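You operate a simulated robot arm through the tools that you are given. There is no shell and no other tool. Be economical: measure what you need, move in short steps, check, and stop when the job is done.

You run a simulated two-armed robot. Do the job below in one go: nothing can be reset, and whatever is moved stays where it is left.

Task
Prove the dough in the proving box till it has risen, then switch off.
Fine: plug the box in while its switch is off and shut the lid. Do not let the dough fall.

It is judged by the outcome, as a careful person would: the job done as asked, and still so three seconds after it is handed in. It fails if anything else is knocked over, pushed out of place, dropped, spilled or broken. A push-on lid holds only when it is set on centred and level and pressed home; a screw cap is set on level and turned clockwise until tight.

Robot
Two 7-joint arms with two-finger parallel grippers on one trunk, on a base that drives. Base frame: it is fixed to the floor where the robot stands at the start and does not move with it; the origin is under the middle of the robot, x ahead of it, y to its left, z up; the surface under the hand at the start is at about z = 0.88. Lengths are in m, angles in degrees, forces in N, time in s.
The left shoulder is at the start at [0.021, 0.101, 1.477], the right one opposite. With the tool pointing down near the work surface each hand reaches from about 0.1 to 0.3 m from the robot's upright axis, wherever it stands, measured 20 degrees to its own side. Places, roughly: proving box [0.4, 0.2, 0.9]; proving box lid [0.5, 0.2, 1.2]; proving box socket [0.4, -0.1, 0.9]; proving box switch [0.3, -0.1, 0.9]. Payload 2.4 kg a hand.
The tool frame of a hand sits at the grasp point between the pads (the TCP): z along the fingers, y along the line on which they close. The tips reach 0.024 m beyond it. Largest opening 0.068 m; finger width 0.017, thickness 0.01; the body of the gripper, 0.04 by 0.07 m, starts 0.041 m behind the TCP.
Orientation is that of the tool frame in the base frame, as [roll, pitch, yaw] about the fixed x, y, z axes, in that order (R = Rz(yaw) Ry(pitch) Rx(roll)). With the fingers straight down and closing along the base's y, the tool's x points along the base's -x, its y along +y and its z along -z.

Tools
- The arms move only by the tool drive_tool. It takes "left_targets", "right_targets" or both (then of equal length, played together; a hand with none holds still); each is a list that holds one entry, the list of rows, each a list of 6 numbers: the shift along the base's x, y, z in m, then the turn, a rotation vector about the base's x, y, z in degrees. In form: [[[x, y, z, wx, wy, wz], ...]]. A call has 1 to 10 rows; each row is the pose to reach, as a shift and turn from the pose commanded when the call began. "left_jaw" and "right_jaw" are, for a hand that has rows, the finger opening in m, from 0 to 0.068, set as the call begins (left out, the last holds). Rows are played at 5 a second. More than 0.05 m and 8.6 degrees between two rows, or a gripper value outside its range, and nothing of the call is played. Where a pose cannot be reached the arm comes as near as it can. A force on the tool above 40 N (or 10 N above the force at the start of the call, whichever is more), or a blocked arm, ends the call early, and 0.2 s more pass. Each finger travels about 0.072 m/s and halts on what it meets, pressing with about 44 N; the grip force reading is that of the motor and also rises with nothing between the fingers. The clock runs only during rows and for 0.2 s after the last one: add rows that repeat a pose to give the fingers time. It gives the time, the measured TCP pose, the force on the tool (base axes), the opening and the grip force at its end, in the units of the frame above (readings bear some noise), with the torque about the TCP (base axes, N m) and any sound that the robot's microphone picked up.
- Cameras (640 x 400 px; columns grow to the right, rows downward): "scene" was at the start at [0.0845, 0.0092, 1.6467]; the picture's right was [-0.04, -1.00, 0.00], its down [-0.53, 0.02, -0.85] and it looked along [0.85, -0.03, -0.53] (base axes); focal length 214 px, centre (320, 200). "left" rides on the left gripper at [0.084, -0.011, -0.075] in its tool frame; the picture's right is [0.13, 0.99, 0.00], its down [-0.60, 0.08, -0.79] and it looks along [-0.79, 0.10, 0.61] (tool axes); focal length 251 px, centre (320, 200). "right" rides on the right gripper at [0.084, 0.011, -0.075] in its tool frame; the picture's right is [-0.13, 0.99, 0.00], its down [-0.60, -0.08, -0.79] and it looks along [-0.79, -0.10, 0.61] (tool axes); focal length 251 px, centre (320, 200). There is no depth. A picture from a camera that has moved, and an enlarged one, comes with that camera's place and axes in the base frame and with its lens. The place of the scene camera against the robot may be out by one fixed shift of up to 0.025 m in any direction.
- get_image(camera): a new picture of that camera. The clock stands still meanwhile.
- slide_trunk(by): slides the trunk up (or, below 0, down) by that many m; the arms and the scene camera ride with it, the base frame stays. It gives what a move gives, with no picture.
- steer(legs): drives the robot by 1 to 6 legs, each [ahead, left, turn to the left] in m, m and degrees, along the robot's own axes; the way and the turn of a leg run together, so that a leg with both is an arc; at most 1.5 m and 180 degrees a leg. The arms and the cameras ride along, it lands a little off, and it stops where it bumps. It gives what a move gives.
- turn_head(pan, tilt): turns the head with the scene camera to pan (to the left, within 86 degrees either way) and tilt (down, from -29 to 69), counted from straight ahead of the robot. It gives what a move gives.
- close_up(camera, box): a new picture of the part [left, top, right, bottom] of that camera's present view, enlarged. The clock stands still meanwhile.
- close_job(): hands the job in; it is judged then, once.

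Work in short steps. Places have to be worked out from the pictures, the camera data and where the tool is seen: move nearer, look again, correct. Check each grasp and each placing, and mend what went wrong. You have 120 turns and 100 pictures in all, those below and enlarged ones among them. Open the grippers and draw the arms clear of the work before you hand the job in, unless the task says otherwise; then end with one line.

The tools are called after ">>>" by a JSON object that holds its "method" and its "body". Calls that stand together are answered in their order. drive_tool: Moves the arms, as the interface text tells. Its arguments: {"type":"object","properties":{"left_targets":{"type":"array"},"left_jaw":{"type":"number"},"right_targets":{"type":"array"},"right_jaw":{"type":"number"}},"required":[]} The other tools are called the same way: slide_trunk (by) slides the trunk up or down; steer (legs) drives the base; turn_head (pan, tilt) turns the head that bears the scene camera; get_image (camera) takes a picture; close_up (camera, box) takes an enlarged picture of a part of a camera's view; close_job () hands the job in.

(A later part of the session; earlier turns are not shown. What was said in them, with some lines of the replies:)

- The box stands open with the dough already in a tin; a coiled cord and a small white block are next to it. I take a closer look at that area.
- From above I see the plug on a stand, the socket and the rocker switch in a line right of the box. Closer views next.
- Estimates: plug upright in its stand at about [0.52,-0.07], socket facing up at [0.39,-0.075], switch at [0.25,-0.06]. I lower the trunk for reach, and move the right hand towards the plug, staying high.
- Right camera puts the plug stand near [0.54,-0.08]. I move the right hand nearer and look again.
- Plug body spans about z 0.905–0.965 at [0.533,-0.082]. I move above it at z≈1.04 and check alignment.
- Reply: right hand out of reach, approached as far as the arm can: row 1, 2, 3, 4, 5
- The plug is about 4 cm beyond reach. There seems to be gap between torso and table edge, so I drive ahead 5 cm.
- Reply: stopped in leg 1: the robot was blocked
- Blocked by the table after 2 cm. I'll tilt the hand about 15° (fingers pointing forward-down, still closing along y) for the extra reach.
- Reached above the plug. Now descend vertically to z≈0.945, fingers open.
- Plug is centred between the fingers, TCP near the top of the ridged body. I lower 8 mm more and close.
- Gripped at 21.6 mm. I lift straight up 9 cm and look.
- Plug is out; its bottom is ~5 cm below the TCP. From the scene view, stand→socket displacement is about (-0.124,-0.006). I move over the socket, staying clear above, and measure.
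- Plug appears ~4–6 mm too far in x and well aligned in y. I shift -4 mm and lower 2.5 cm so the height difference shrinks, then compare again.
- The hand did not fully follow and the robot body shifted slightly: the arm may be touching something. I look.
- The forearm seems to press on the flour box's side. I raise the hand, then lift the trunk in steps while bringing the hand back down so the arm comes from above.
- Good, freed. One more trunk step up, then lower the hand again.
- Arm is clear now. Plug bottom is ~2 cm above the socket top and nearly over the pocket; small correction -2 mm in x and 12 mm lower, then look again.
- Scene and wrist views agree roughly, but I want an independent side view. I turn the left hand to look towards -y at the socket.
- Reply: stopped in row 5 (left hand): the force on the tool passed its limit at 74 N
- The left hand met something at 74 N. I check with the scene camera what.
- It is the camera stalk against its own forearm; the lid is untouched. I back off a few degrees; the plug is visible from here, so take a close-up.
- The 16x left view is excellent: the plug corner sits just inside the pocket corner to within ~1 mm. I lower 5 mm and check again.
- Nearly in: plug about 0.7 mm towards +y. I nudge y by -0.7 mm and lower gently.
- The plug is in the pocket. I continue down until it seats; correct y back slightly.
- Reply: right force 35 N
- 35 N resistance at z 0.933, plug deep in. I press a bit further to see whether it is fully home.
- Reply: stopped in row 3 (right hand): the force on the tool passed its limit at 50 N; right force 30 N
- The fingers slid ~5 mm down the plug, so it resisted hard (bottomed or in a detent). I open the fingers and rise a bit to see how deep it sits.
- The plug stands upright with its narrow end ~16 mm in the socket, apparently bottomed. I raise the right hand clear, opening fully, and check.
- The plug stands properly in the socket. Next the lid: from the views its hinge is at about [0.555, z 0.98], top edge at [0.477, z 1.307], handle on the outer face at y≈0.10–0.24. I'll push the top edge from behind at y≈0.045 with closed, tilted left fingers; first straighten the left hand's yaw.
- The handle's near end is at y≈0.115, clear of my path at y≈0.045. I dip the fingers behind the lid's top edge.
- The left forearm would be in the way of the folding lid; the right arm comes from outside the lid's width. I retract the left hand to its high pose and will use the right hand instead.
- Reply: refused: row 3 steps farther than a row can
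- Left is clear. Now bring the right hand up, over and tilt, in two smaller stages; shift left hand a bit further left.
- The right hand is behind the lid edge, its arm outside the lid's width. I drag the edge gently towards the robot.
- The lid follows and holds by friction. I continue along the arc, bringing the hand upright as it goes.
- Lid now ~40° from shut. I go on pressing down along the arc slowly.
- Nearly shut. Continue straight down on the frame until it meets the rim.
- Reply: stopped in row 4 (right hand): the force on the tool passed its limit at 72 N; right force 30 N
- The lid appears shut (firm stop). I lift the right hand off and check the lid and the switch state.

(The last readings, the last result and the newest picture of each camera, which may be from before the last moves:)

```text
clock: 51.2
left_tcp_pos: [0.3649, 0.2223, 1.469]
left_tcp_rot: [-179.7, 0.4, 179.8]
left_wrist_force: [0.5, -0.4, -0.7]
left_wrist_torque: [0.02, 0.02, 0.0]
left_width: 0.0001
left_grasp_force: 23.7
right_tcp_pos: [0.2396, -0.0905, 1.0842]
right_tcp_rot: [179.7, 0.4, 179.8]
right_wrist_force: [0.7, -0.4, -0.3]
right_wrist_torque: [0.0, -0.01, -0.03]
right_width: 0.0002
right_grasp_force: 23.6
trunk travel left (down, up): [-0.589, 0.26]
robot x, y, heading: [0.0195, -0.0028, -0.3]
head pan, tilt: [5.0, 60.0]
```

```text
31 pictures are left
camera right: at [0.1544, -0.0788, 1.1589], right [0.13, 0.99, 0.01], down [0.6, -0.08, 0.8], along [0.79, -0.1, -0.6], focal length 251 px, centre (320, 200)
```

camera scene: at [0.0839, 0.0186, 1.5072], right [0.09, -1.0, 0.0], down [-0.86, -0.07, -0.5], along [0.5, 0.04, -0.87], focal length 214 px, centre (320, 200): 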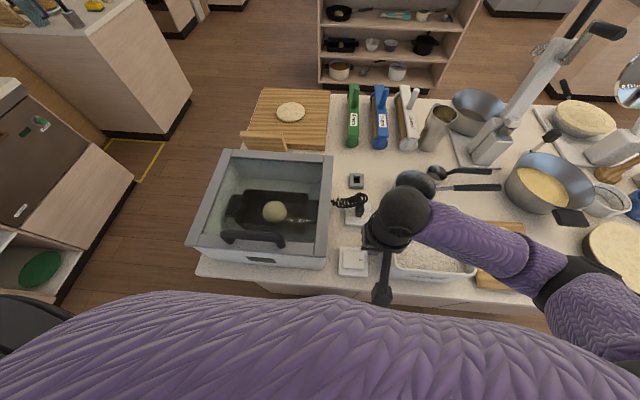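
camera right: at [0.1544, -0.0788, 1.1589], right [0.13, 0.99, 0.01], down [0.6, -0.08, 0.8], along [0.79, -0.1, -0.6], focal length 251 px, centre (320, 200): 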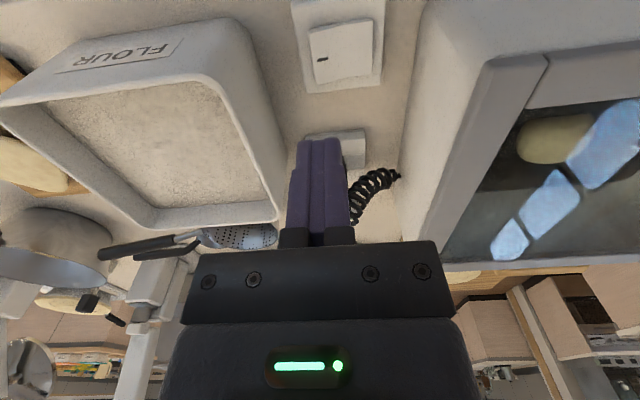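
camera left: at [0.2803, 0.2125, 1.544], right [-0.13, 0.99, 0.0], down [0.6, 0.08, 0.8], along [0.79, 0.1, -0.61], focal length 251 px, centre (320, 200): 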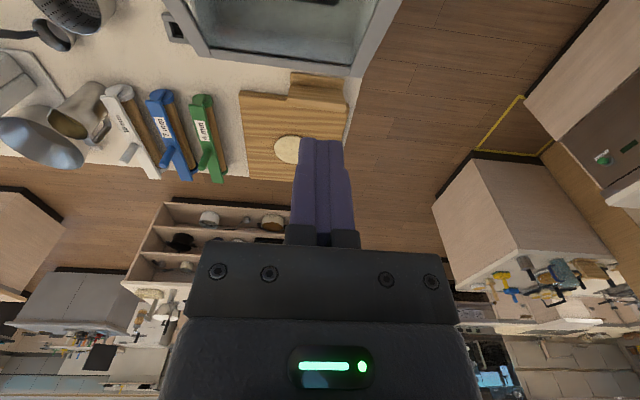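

>>> {"method": "close_up", "body": {"camera": "right", "box": [280, 0, 400, 90]}}

>>> {"method": "close_up", "body": {"camera": "scene", "box": [180, 140, 400, 280]}}

```text
4.44 times, centred on (340, 45) of right
camera zoom: at [0.1544, -0.0788, 1.1589], right [0.13, 0.99, 0.01], down [0.6, -0.08, 0.8], along [0.79, -0.1, -0.6], focal length 1118 px, centre (231, 889)
```

zoom: 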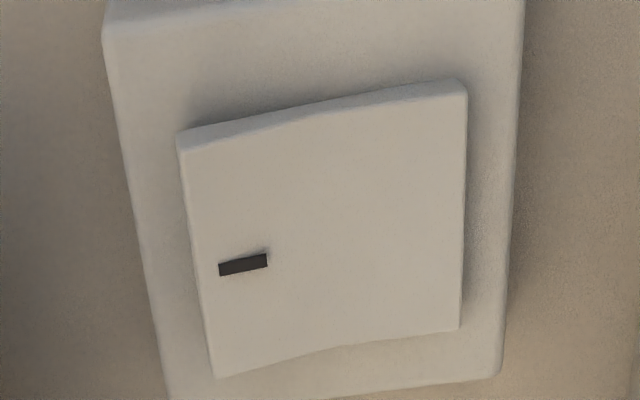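

```text
2.86 times, centred on (290, 210) of scene
camera zoom: at [0.0839, 0.0186, 1.5072], right [0.09, -1.0, 0.0], down [-0.86, -0.07, -0.5], along [0.5, 0.04, -0.87], focal length 613 px, centre (406, 171)
```

zoom: 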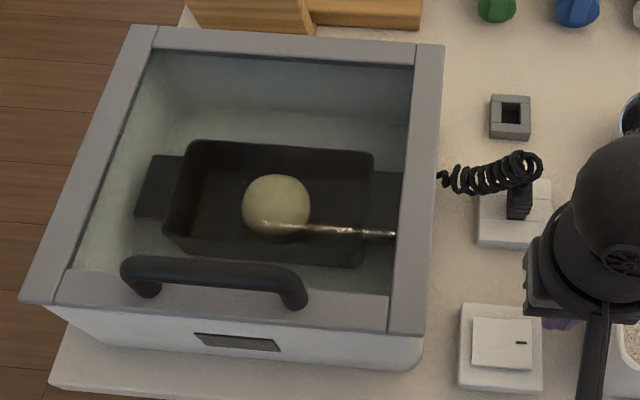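

Lid is shut, plug in, dough unrisen; the rocker's marked (-y) side is raised, i.e. off. Rocker centre ≈[0.261,-0.073]. I descend above the marked side to switch on.

>>> {"method": "drive_tool", "body": {"right_targets": [[[0.01, 0, -0.03, 0, 0, 0], [0.022, 0, -0.07, 0, 0, 0], [0.022, 0, -0.11, 0, 0, 0], [0.022, 0, -0.135, 0, 0, 0], [0.022, 0, -0.135, 0, 0, 0]]], "right_jaw": 0.0}}

>>> {"method": "close_up", "body": {"camera": "scene", "box": [310, 220, 430, 300]}}

>>> {"method": "get_image", "body": {"camera": "right"}}

```text
clock: 52.4
left_tcp_pos: [0.364, 0.2227, 1.4698]
left_tcp_rot: [-179.8, 0.3, 179.8]
left_wrist_force: [0.1, -0.4, 0.2]
left_wrist_torque: [0.02, 0.0, 0.0]
left_width: 0.0
left_grasp_force: 24.0
right_tcp_pos: [0.2588, -0.0902, 0.9518]
right_tcp_rot: [179.7, 0.4, 179.8]
right_wrist_force: [0.9, 0.2, 0.6]
right_wrist_torque: [-0.01, -0.01, -0.01]
right_width: 0.0
right_grasp_force: 23.7
trunk travel left (down, up): [-0.589, 0.26]
robot x, y, heading: [0.0214, 0.0003, -0.0]
head pan, tilt: [5.0, 60.0]
```

```text
5.00 times, centred on (370, 260) of scene
camera zoom: at [0.0839, 0.0186, 1.5072], right [0.09, -1.0, 0.0], down [-0.86, -0.07, -0.5], along [0.5, 0.04, -0.87], focal length 1072 px, centre (70, -100)
```

zoom: 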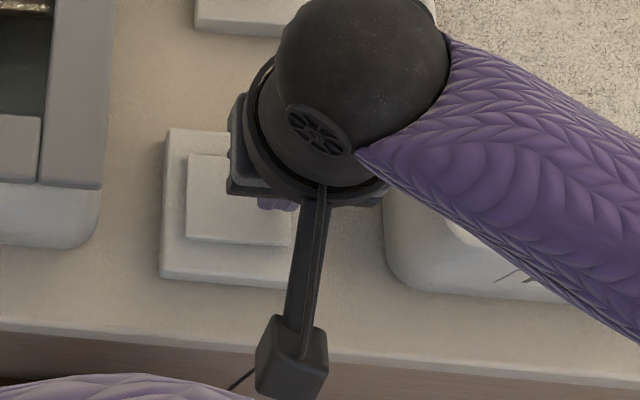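

```text
27 pictures are left
camera right: at [0.1734, -0.0782, 1.0259], right [0.13, 0.99, 0.01], down [0.6, -0.08, 0.8], along [0.79, -0.1, -0.6], focal length 251 px, centre (320, 200)
```

right: 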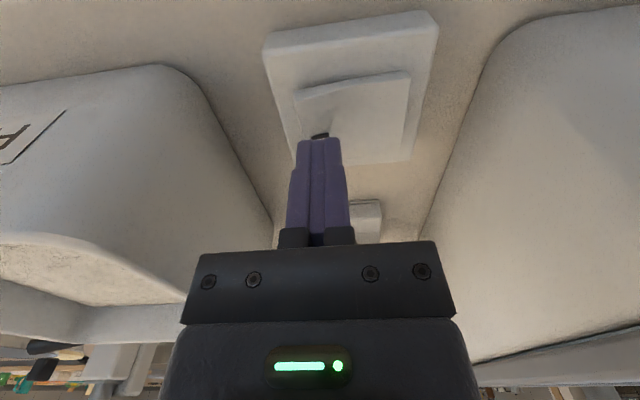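

The fingertips are right over the mark, and the raised marked side is evident. I press down gently.

>>> {"method": "drive_tool", "body": {"right_targets": [[[0, 0, -0.004, 0, 0, 0], [0, 0, -0.008, 0, 0, 0], [0, 0, -0.012, 0, 0, 0], [0, 0, -0.016, 0, 0, 0], [0, 0, -0.02, 0, 0, 0], [0, 0, -0.024, 0, 0, 0], [0, 0, -0.028, 0, 0, 0]]]}}

>>> {"method": "get_image", "body": {"camera": "right"}}

```text
clock: 53.5
left_tcp_pos: [0.3613, 0.223, 1.473]
left_tcp_rot: [-179.8, 0.4, 179.7]
left_wrist_force: [-0.2, 1.0, -0.4]
left_wrist_torque: [0.01, 0.0, -0.01]
left_width: 0.0
left_grasp_force: 23.8
right_tcp_pos: [0.2587, -0.0894, 0.9377]
right_tcp_rot: [179.6, 0.7, 179.6]
right_wrist_force: [-12.1, -7.4, 34.6]
right_wrist_torque: [0.16, 0.38, 0.13]
right_width: 0.0
right_grasp_force: 23.4
trunk travel left (down, up): [-0.589, 0.26]
robot x, y, heading: [0.0229, 0.0027, -0.5]
head pan, tilt: [5.0, 60.0]
stopped in row 5 (right hand): the force on the tool passed its limit at 52 N (the readings are from after the stop); the commanded pose is now the measured one
```

```text
26 pictures are left
camera right: at [0.1731, -0.0775, 1.012], right [0.13, 0.99, 0.01], down [0.59, -0.09, 0.8], along [0.79, -0.1, -0.6], focal length 251 px, centre (320, 200)
```

right: 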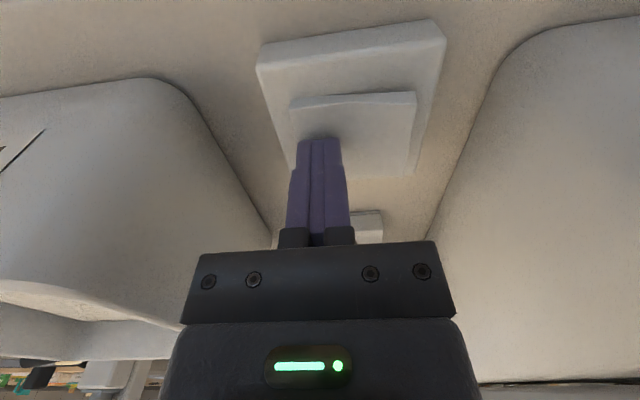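

52 N stop; rocker seems to have tipped. I lift off and look at switch and box.

>>> {"method": "drive_tool", "body": {"right_targets": [[[0, 0, 0.02, 0, 0, 0], [0, 0, 0.05, 0, 0, 0], [-0.005, 0, 0.09, 0, 0, 0], [-0.005, 0, 0.09, 0, 0, 0]]]}}

>>> {"method": "close_up", "body": {"camera": "right", "box": [250, 0, 410, 110]}}

>>> {"method": "close_up", "body": {"camera": "scene", "box": [180, 140, 400, 280]}}

```text
clock: 54.5
left_tcp_pos: [0.3664, 0.2232, 1.4697]
left_tcp_rot: [-179.8, 0.2, 179.8]
left_wrist_force: [-0.5, 0.2, 0.2]
left_wrist_torque: [0.02, -0.02, 0.03]
left_width: 0.0
left_grasp_force: 23.5
right_tcp_pos: [0.2532, -0.0921, 1.0275]
right_tcp_rot: [179.5, 0.6, 179.7]
right_wrist_force: [0.8, 0.8, 0.1]
right_wrist_torque: [0.01, 0.01, 0.0]
right_width: 0.0
right_grasp_force: 23.8
trunk travel left (down, up): [-0.589, 0.26]
robot x, y, heading: [0.0208, 0.0011, 0.1]
head pan, tilt: [5.0, 60.0]
```

```text
3.64 times, centred on (330, 55) of right
camera zoom: at [0.1686, -0.081, 1.1024], right [0.13, 0.99, 0.01], down [0.6, -0.09, 0.8], along [0.79, -0.1, -0.6], focal length 914 px, centre (284, 727)
```

zoom: 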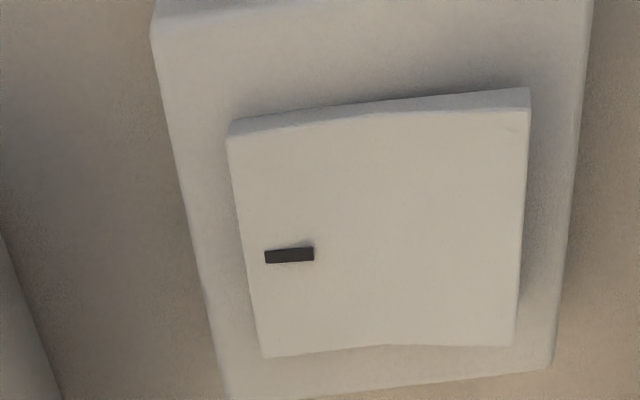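

```text
2.86 times, centred on (290, 210) of scene
camera zoom: at [0.0842, 0.0186, 1.5072], right [0.09, -1.0, 0.0], down [-0.86, -0.07, -0.5], along [0.5, 0.04, -0.87], focal length 613 px, centre (406, 171)
```

zoom: 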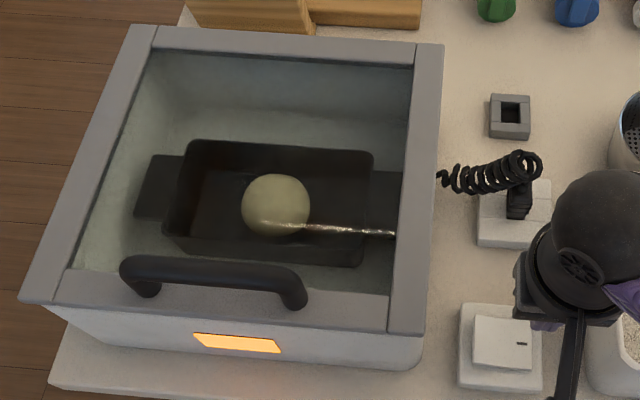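

The lamp glows orange: the box is on. I hover the right hand above the other (+y) side of the rocker and wait, watching the dough.

>>> {"method": "drive_tool", "body": {"right_targets": [[[0.005, 0.02, 0, 0, 0, 0], [0.007, 0.037, 0, 0, 0, 0], [0.007, 0.037, 0, 0, 0, 0], [0.007, 0.037, -0.03, 0, 0, 0], [0.007, 0.037, -0.06, 0, 0, 0], [0.007, 0.037, -0.06, 0, 0, 0], [0.007, 0.037, -0.06, 0, 0, 0], [0.007, 0.037, -0.06, 0, 0, 0], [0.007, 0.037, -0.06, 0, 0, 0], [0.007, 0.037, -0.06, 0, 0, 0]]]}}

>>> {"method": "close_up", "body": {"camera": "scene", "box": [180, 140, 400, 280]}}

>>> {"method": "get_image", "body": {"camera": "right"}}

```text
clock: 56.7
left_tcp_pos: [0.3652, 0.2227, 1.4691]
left_tcp_rot: [-179.9, 0.2, 179.7]
left_wrist_force: [-1.3, 0.2, 1.1]
left_wrist_torque: [0.0, 0.01, -0.01]
left_width: 0.0
left_grasp_force: 23.3
right_tcp_pos: [0.2607, -0.0562, 0.9643]
right_tcp_rot: [179.6, 0.6, 179.8]
right_wrist_force: [0.3, 0.5, 0.1]
right_wrist_torque: [0.01, 0.0, 0.03]
right_width: 0.0
right_grasp_force: 24.2
trunk travel left (down, up): [-0.589, 0.26]
robot x, y, heading: [0.0237, 0.0011, -0.2]
head pan, tilt: [5.0, 60.0]
```

```text
2.86 times, centred on (290, 210) of scene
camera zoom: at [0.0839, 0.0185, 1.5072], right [0.08, -1.0, 0.0], down [-0.86, -0.07, -0.5], along [0.5, 0.04, -0.87], focal length 613 px, centre (406, 171)
```

zoom: 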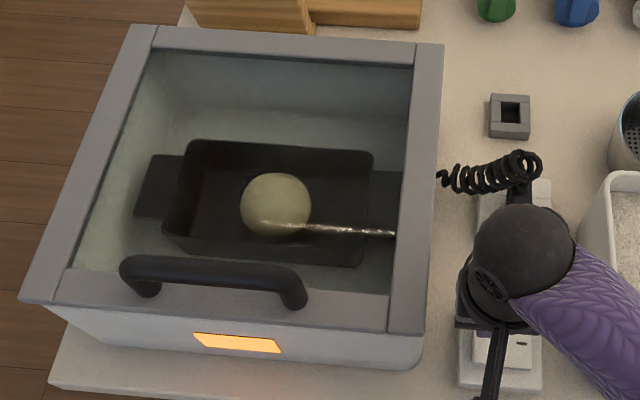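

```text
22 pictures are left
camera right: at [0.1762, -0.0431, 1.0392], right [0.13, 0.99, 0.01], down [0.6, -0.09, 0.8], along [0.79, -0.1, -0.6], focal length 251 px, centre (320, 200)
```

right: 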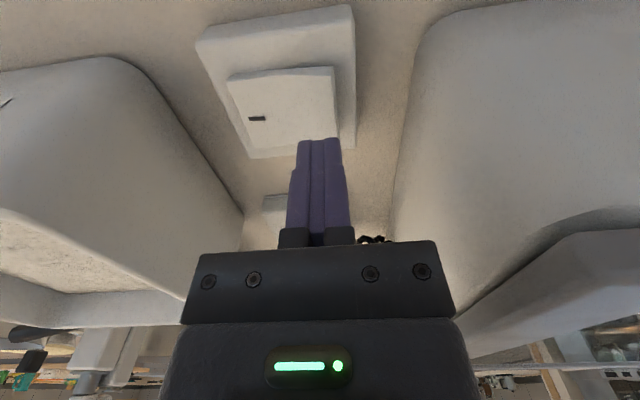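

Dough is growing slowly (≈66→71 px). I shift 3 mm onto the rocker and wait more.

>>> {"method": "drive_tool", "body": {"right_targets": [[[0, -0.003, 0, 0, 0, 0], [0, -0.003, 0, 0, 0, 0], [0, -0.003, 0, 0, 0, 0], [0, -0.003, 0, 0, 0, 0], [0, -0.003, 0, 0, 0, 0], [0, -0.003, 0, 0, 0, 0], [0, -0.003, 0, 0, 0, 0], [0, -0.003, 0, 0, 0, 0], [0, -0.003, 0, 0, 0, 0], [0, -0.003, 0, 0, 0, 0]]]}}

>>> {"method": "drive_tool", "body": {"right_targets": [[[0, 0, 0, 0, 0, 0], [0, 0, 0, 0, 0, 0], [0, 0, 0, 0, 0, 0], [0, 0, 0, 0, 0, 0], [0, 0, 0, 0, 0, 0], [0, 0, 0, 0, 0, 0], [0, 0, 0, 0, 0, 0], [0, 0, 0, 0, 0, 0], [0, 0, 0, 0, 0, 0], [0, 0, 0, 0, 0, 0]]]}}

>>> {"method": "close_up", "body": {"camera": "scene", "box": [180, 140, 400, 280]}}

```text
clock: 58.9
left_tcp_pos: [0.3654, 0.222, 1.4709]
left_tcp_rot: [-179.7, 0.4, 179.7]
left_wrist_force: [1.0, -0.8, 0.7]
left_wrist_torque: [0.02, -0.01, 0.02]
left_width: 0.0
left_grasp_force: 23.7
right_tcp_pos: [0.2623, -0.0572, 0.9655]
right_tcp_rot: [179.6, 0.7, 179.8]
right_wrist_force: [0.5, 1.3, -0.6]
right_wrist_torque: [0.0, -0.02, 0.0]
right_width: 0.0
right_grasp_force: 23.7
trunk travel left (down, up): [-0.589, 0.26]
robot x, y, heading: [0.0202, -0.0005, -0.2]
head pan, tilt: [5.0, 60.0]
```

```text
clock: 61.1
left_tcp_pos: [0.3646, 0.2249, 1.4705]
left_tcp_rot: [-179.8, 0.3, 179.7]
left_wrist_force: [-0.3, 0.2, 0.0]
left_wrist_torque: [0.01, 0.02, -0.01]
left_width: 0.0002
left_grasp_force: 23.7
right_tcp_pos: [0.2613, -0.0562, 0.9661]
right_tcp_rot: [179.6, 0.8, 179.8]
right_wrist_force: [0.2, 0.3, -0.4]
right_wrist_torque: [0.0, 0.01, -0.02]
right_width: 0.0
right_grasp_force: 23.1
trunk travel left (down, up): [-0.589, 0.26]
robot x, y, heading: [0.021, -0.0033, -0.1]
head pan, tilt: [5.0, 60.0]
```

```text
2.86 times, centred on (290, 210) of scene
camera zoom: at [0.0839, 0.0185, 1.5072], right [0.08, -1.0, 0.0], down [-0.86, -0.07, -0.5], along [0.5, 0.04, -0.87], focal length 613 px, centre (406, 171)
```

zoom: 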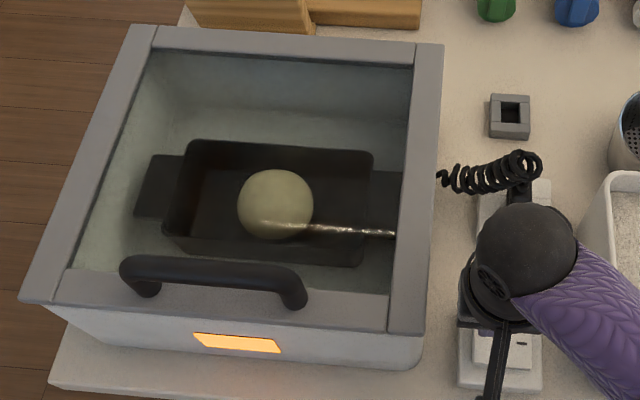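

Now ≈76 px wide and still rising. Wait longer.

>>> {"method": "drive_tool", "body": {"right_targets": [[[0, 0, 0, 0, 0, 0], [0, 0, 0, 0, 0, 0], [0, 0, 0, 0, 0, 0], [0, 0, 0, 0, 0, 0], [0, 0, 0, 0, 0, 0], [0, 0, 0, 0, 0, 0], [0, 0, 0, 0, 0, 0], [0, 0, 0, 0, 0, 0], [0, 0, 0, 0, 0, 0], [0, 0, 0, 0, 0, 0]]]}}

>>> {"method": "drive_tool", "body": {"right_targets": [[[0, 0, 0, 0, 0, 0], [0, 0, 0, 0, 0, 0], [0, 0, 0, 0, 0, 0], [0, 0, 0, 0, 0, 0], [0, 0, 0, 0, 0, 0], [0, 0, 0, 0, 0, 0], [0, 0, 0, 0, 0, 0], [0, 0, 0, 0, 0, 0], [0, 0, 0, 0, 0, 0], [0, 0, 0, 0, 0, 0]]]}}

>>> {"method": "drive_tool", "body": {"right_targets": [[[0, 0, 0, 0, 0, 0], [0, 0, 0, 0, 0, 0], [0, 0, 0, 0, 0, 0], [0, 0, 0, 0, 0, 0], [0, 0, 0, 0, 0, 0], [0, 0, 0, 0, 0, 0], [0, 0, 0, 0, 0, 0], [0, 0, 0, 0, 0, 0], [0, 0, 0, 0, 0, 0], [0, 0, 0, 0, 0, 0]]]}}

>>> {"method": "close_up", "body": {"camera": "scene", "box": [180, 140, 400, 280]}}

```text
clock: 63.3
left_tcp_pos: [0.3663, 0.2242, 1.4695]
left_tcp_rot: [-179.8, 0.2, 179.7]
left_wrist_force: [-0.2, -0.2, -0.4]
left_wrist_torque: [0.0, -0.02, 0.0]
left_width: 0.0
left_grasp_force: 23.5
right_tcp_pos: [0.262, -0.058, 0.9655]
right_tcp_rot: [179.5, 0.6, 179.7]
right_wrist_force: [-0.6, 0.0, 0.0]
right_wrist_torque: [0.04, 0.02, -0.01]
right_width: 0.0
right_grasp_force: 23.8
trunk travel left (down, up): [-0.589, 0.26]
robot x, y, heading: [0.0204, -0.0015, 0.1]
head pan, tilt: [5.0, 60.0]
```

```text
clock: 65.5
left_tcp_pos: [0.3657, 0.2221, 1.4702]
left_tcp_rot: [-179.8, 0.4, 179.7]
left_wrist_force: [-0.8, 0.2, -0.1]
left_wrist_torque: [0.0, -0.01, -0.02]
left_width: 0.0
left_grasp_force: 23.2
right_tcp_pos: [0.2624, -0.0573, 0.9657]
right_tcp_rot: [179.6, 0.6, 179.8]
right_wrist_force: [-0.1, 1.0, -0.2]
right_wrist_torque: [0.02, 0.0, 0.04]
right_width: 0.0
right_grasp_force: 23.8
trunk travel left (down, up): [-0.589, 0.26]
robot x, y, heading: [0.0184, -0.0008, -0.1]
head pan, tilt: [5.0, 60.0]
```

```text
clock: 67.7
left_tcp_pos: [0.3657, 0.2223, 1.4698]
left_tcp_rot: [-179.8, 0.3, 179.6]
left_wrist_force: [0.2, -0.1, -0.2]
left_wrist_torque: [-0.03, -0.02, -0.01]
left_width: 0.0
left_grasp_force: 24.1
right_tcp_pos: [0.2626, -0.0585, 0.9656]
right_tcp_rot: [179.6, 0.5, 179.7]
right_wrist_force: [-0.4, 0.2, -0.2]
right_wrist_torque: [0.03, 0.0, 0.02]
right_width: 0.0001
right_grasp_force: 23.6
trunk travel left (down, up): [-0.589, 0.26]
robot x, y, heading: [0.021, 0.0003, -0.1]
head pan, tilt: [5.0, 60.0]
```

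```text
2.86 times, centred on (290, 210) of scene
camera zoom: at [0.0839, 0.0185, 1.5072], right [0.08, -1.0, 0.0], down [-0.86, -0.07, -0.5], along [0.5, 0.04, -0.87], focal length 613 px, centre (406, 171)
```

zoom: 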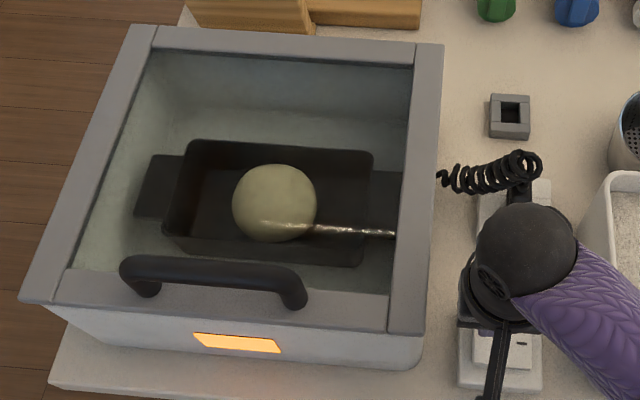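

Width ≈84 px (about double in volume). Over-proving could make it fall, so I check in short intervals now.

>>> {"method": "drive_tool", "body": {"right_targets": [[[0, 0, 0, 0, 0, 0], [0, 0, 0, 0, 0, 0], [0, 0, 0, 0, 0, 0], [0, 0, 0, 0, 0, 0], [0, 0, 0, 0, 0, 0], [0, 0, 0, 0, 0, 0], [0, 0, 0, 0, 0, 0], [0, 0, 0, 0, 0, 0], [0, 0, 0, 0, 0, 0], [0, 0, 0, 0, 0, 0]]]}}

>>> {"method": "close_up", "body": {"camera": "scene", "box": [180, 140, 400, 280]}}

```text
clock: 69.9
left_tcp_pos: [0.3658, 0.2226, 1.4704]
left_tcp_rot: [-179.9, 0.2, 179.7]
left_wrist_force: [-0.1, 0.0, -0.5]
left_wrist_torque: [0.01, -0.05, 0.02]
left_width: 0.0003
left_grasp_force: 22.9
right_tcp_pos: [0.261, -0.0577, 0.9649]
right_tcp_rot: [179.7, 0.6, 179.7]
right_wrist_force: [0.3, 1.3, -0.5]
right_wrist_torque: [0.02, -0.02, 0.03]
right_width: 0.0
right_grasp_force: 23.7
trunk travel left (down, up): [-0.589, 0.26]
robot x, y, heading: [0.0197, -0.0017, 0.0]
head pan, tilt: [5.0, 60.0]
```

```text
2.86 times, centred on (290, 210) of scene
camera zoom: at [0.0839, 0.0185, 1.5072], right [0.08, -1.0, 0.0], down [-0.86, -0.07, -0.5], along [0.5, 0.04, -0.87], focal length 613 px, centre (406, 171)
```

zoom: 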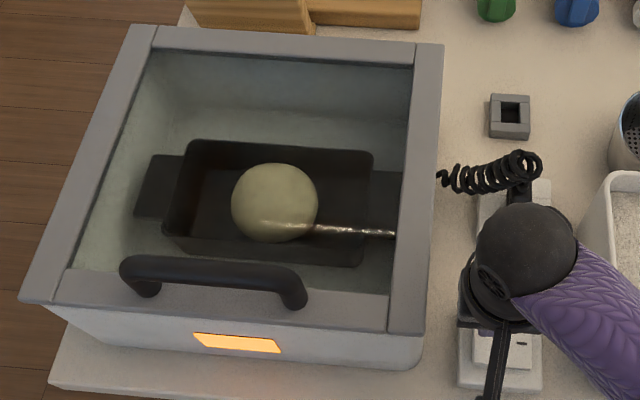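

>>> {"method": "drive_tool", "body": {"right_targets": [[[0, 0, 0, 0, 0, 0], [0, 0, 0, 0, 0, 0], [0, 0, 0, 0, 0, 0], [0, 0, 0, 0, 0, 0], [0, 0, 0, 0, 0, 0], [0, 0, 0, 0, 0, 0], [0, 0, 0, 0, 0, 0], [0, 0, 0, 0, 0, 0], [0, 0, 0, 0, 0, 0]]]}}

>>> {"method": "close_up", "body": {"camera": "scene", "box": [180, 140, 400, 280]}}

```text
clock: 71.9
left_tcp_pos: [0.3664, 0.2228, 1.47]
left_tcp_rot: [-179.7, 0.3, 179.7]
left_wrist_force: [0.3, -0.4, 0.5]
left_wrist_torque: [0.01, 0.0, 0.01]
left_width: 0.0001
left_grasp_force: 23.4
right_tcp_pos: [0.2616, -0.0572, 0.9662]
right_tcp_rot: [179.6, 0.7, 179.7]
right_wrist_force: [-0.8, 1.0, -0.1]
right_wrist_torque: [0.02, 0.02, 0.02]
right_width: 0.0
right_grasp_force: 23.8
trunk travel left (down, up): [-0.589, 0.26]
robot x, y, heading: [0.0185, 0.0045, -0.1]
head pan, tilt: [5.0, 60.0]
```

```text
2.86 times, centred on (290, 210) of scene
camera zoom: at [0.0839, 0.0185, 1.5072], right [0.08, -1.0, 0.0], down [-0.86, -0.07, -0.5], along [0.5, 0.04, -0.87], focal length 613 px, centre (406, 171)
```

zoom: 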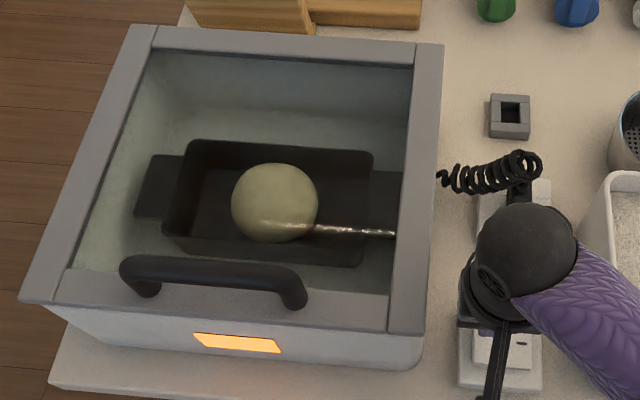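

The dough has stopped growing (≈87 px again): it has risen. I switch off now by pressing the +y side of the rocker.

>>> {"method": "drive_tool", "body": {"right_targets": [[[0, 0, -0.01, 0, 0, 0], [0, 0, -0.018, 0, 0, 0], [0, 0, -0.022, 0, 0, 0], [0, 0, -0.026, 0, 0, 0], [0, 0, -0.03, 0, 0, 0], [0, 0, -0.034, 0, 0, 0], [0, 0, -0.038, 0, 0, 0], [0, 0, -0.042, 0, 0, 0]]]}}

>>> {"method": "close_up", "body": {"camera": "scene", "box": [180, 140, 400, 280]}}

```text
clock: 73.2
left_tcp_pos: [0.3627, 0.2223, 1.4707]
left_tcp_rot: [-179.8, 0.4, 179.8]
left_wrist_force: [0.8, -0.6, 0.9]
left_wrist_torque: [-0.02, -0.01, -0.03]
left_width: 0.0
left_grasp_force: 23.8
right_tcp_pos: [0.2614, -0.0551, 0.9373]
right_tcp_rot: [179.4, 1.0, 179.7]
right_wrist_force: [-10.9, -5.3, 35.2]
right_wrist_torque: [-0.47, 0.44, -0.13]
right_width: 0.0001
right_grasp_force: 23.5
trunk travel left (down, up): [-0.589, 0.26]
robot x, y, heading: [0.0233, -0.0006, -0.2]
head pan, tilt: [5.0, 60.0]
stopped in row 6 (right hand): the force on the tool passed its limit at 51 N (the readings are from after the stop); the commanded pose is now the measured one
```

```text
2.86 times, centred on (290, 210) of scene
camera zoom: at [0.0805, 0.0179, 1.5078], right [0.08, -1.0, 0.0], down [-0.86, -0.07, -0.5], along [0.5, 0.04, -0.86], focal length 613 px, centre (406, 171)
```

zoom: 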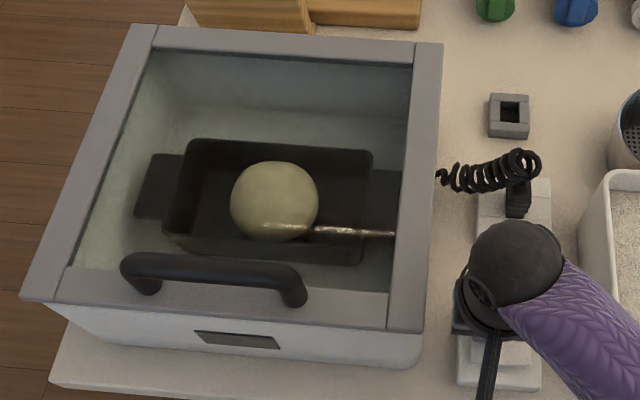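

The lamp is off and the dough stays risen. I raise the right hand clear, open both grippers, and take a final look.

>>> {"method": "drive_tool", "body": {"right_targets": [[[0, 0, 0.03, 0, 0, 0], [0, 0, 0.07, 0, 0, 0], [0, -0.02, 0.11, 0, 0, 0], [0, -0.05, 0.15, 0, 0, 0], [0, -0.08, 0.19, 0, 0, 0], [0, -0.1, 0.23, 0, 0, 0], [0, -0.1, 0.27, 0, 0, 0], [0, -0.1, 0.31, 0, 0, 0], [0, -0.1, 0.35, 0, 0, 0]]]}}

>>> {"method": "drive_tool", "body": {"left_targets": [[[0, 0, 0, 0, 0, 0], [0, 0, 0, 0, 0, 0], [0, 0, 0, 0, 0, 0], [0, 0, 0, 0, 0, 0], [0, 0, 0, 0, 0, 0]]], "right_targets": [[[0, 0, 0, 0, 0, 0], [0, 0, 0, 0, 0, 0], [0, 0, 0, 0, 0, 0], [0, 0, 0, 0, 0, 0], [0, 0, 0, 0, 0, 0]]], "left_jaw": 0.068, "right_jaw": 0.068}}

>>> {"method": "get_image", "body": {"camera": "scene"}}

>>> {"method": "close_up", "body": {"camera": "scene", "box": [180, 140, 400, 280]}}

```text
clock: 75.2
left_tcp_pos: [0.3649, 0.2231, 1.4709]
left_tcp_rot: [-179.8, 0.4, 179.7]
left_wrist_force: [0.9, 0.2, -0.1]
left_wrist_torque: [-0.04, -0.02, -0.03]
left_width: 0.0
left_grasp_force: 24.0
right_tcp_pos: [0.2641, -0.1543, 1.2886]
right_tcp_rot: [179.5, 0.9, 179.6]
right_wrist_force: [-1.0, -0.7, 0.2]
right_wrist_torque: [0.01, -0.02, 0.05]
right_width: 0.0
right_grasp_force: 23.6
trunk travel left (down, up): [-0.589, 0.26]
robot x, y, heading: [0.018, 0.0008, -0.0]
head pan, tilt: [5.0, 60.0]
```

```text
clock: 76.4
left_tcp_pos: [0.3658, 0.2237, 1.4694]
left_tcp_rot: [-179.8, 0.2, 179.7]
left_wrist_force: [0.3, 1.1, 0.2]
left_wrist_torque: [0.02, 0.03, -0.02]
left_width: 0.068
left_grasp_force: 0.2
right_tcp_pos: [0.2636, -0.1538, 1.2875]
right_tcp_rot: [179.6, 0.9, 179.7]
right_wrist_force: [0.4, -0.6, 0.6]
right_wrist_torque: [-0.02, -0.02, 0.02]
right_width: 0.068
right_grasp_force: 0.0
trunk travel left (down, up): [-0.589, 0.26]
robot x, y, heading: [0.0202, 0.0002, 0.0]
head pan, tilt: [5.0, 60.0]
```

```text
16 pictures are left
camera scene: at [0.0839, 0.0183, 1.5072], right [0.08, -1.0, 0.0], down [-0.86, -0.07, -0.5], along [0.5, 0.04, -0.87], focal length 214 px, centre (320, 200)
```

scene: 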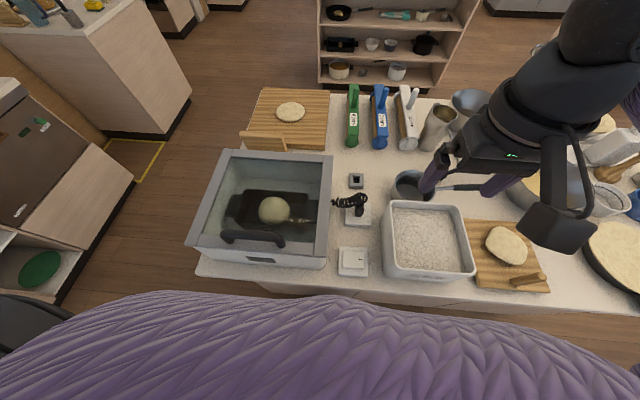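

```text
2.86 times, centred on (290, 210) of scene
camera zoom: at [0.0839, 0.0183, 1.5072], right [0.08, -1.0, 0.0], down [-0.86, -0.07, -0.5], along [0.5, 0.04, -0.87], focal length 613 px, centre (406, 171)
```

zoom: 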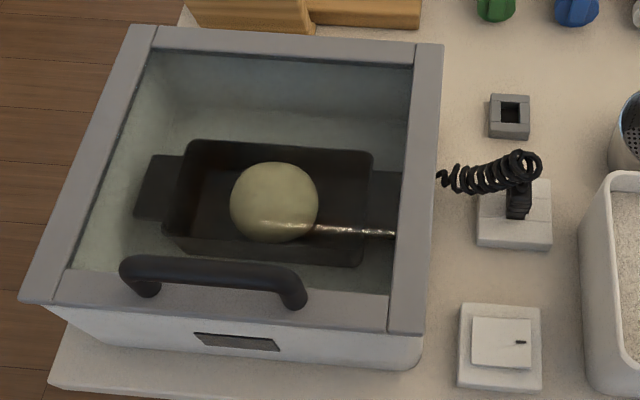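

The lamp is out, the switch is off, the lid is shut, the dough is risen and everything else is in place, so I hand the job in.

>>> {"method": "close_job", "body": {}}

```text
The job is handed in.
```

The dough has risen in the proving box: I plugged the box in with its switch off, shut the lid, switched on, and switched off once the dough stopped growing. The lamp is out and nothing looks knocked or moved, though the right forearm pressed on something, probably the flour box, for a moment.
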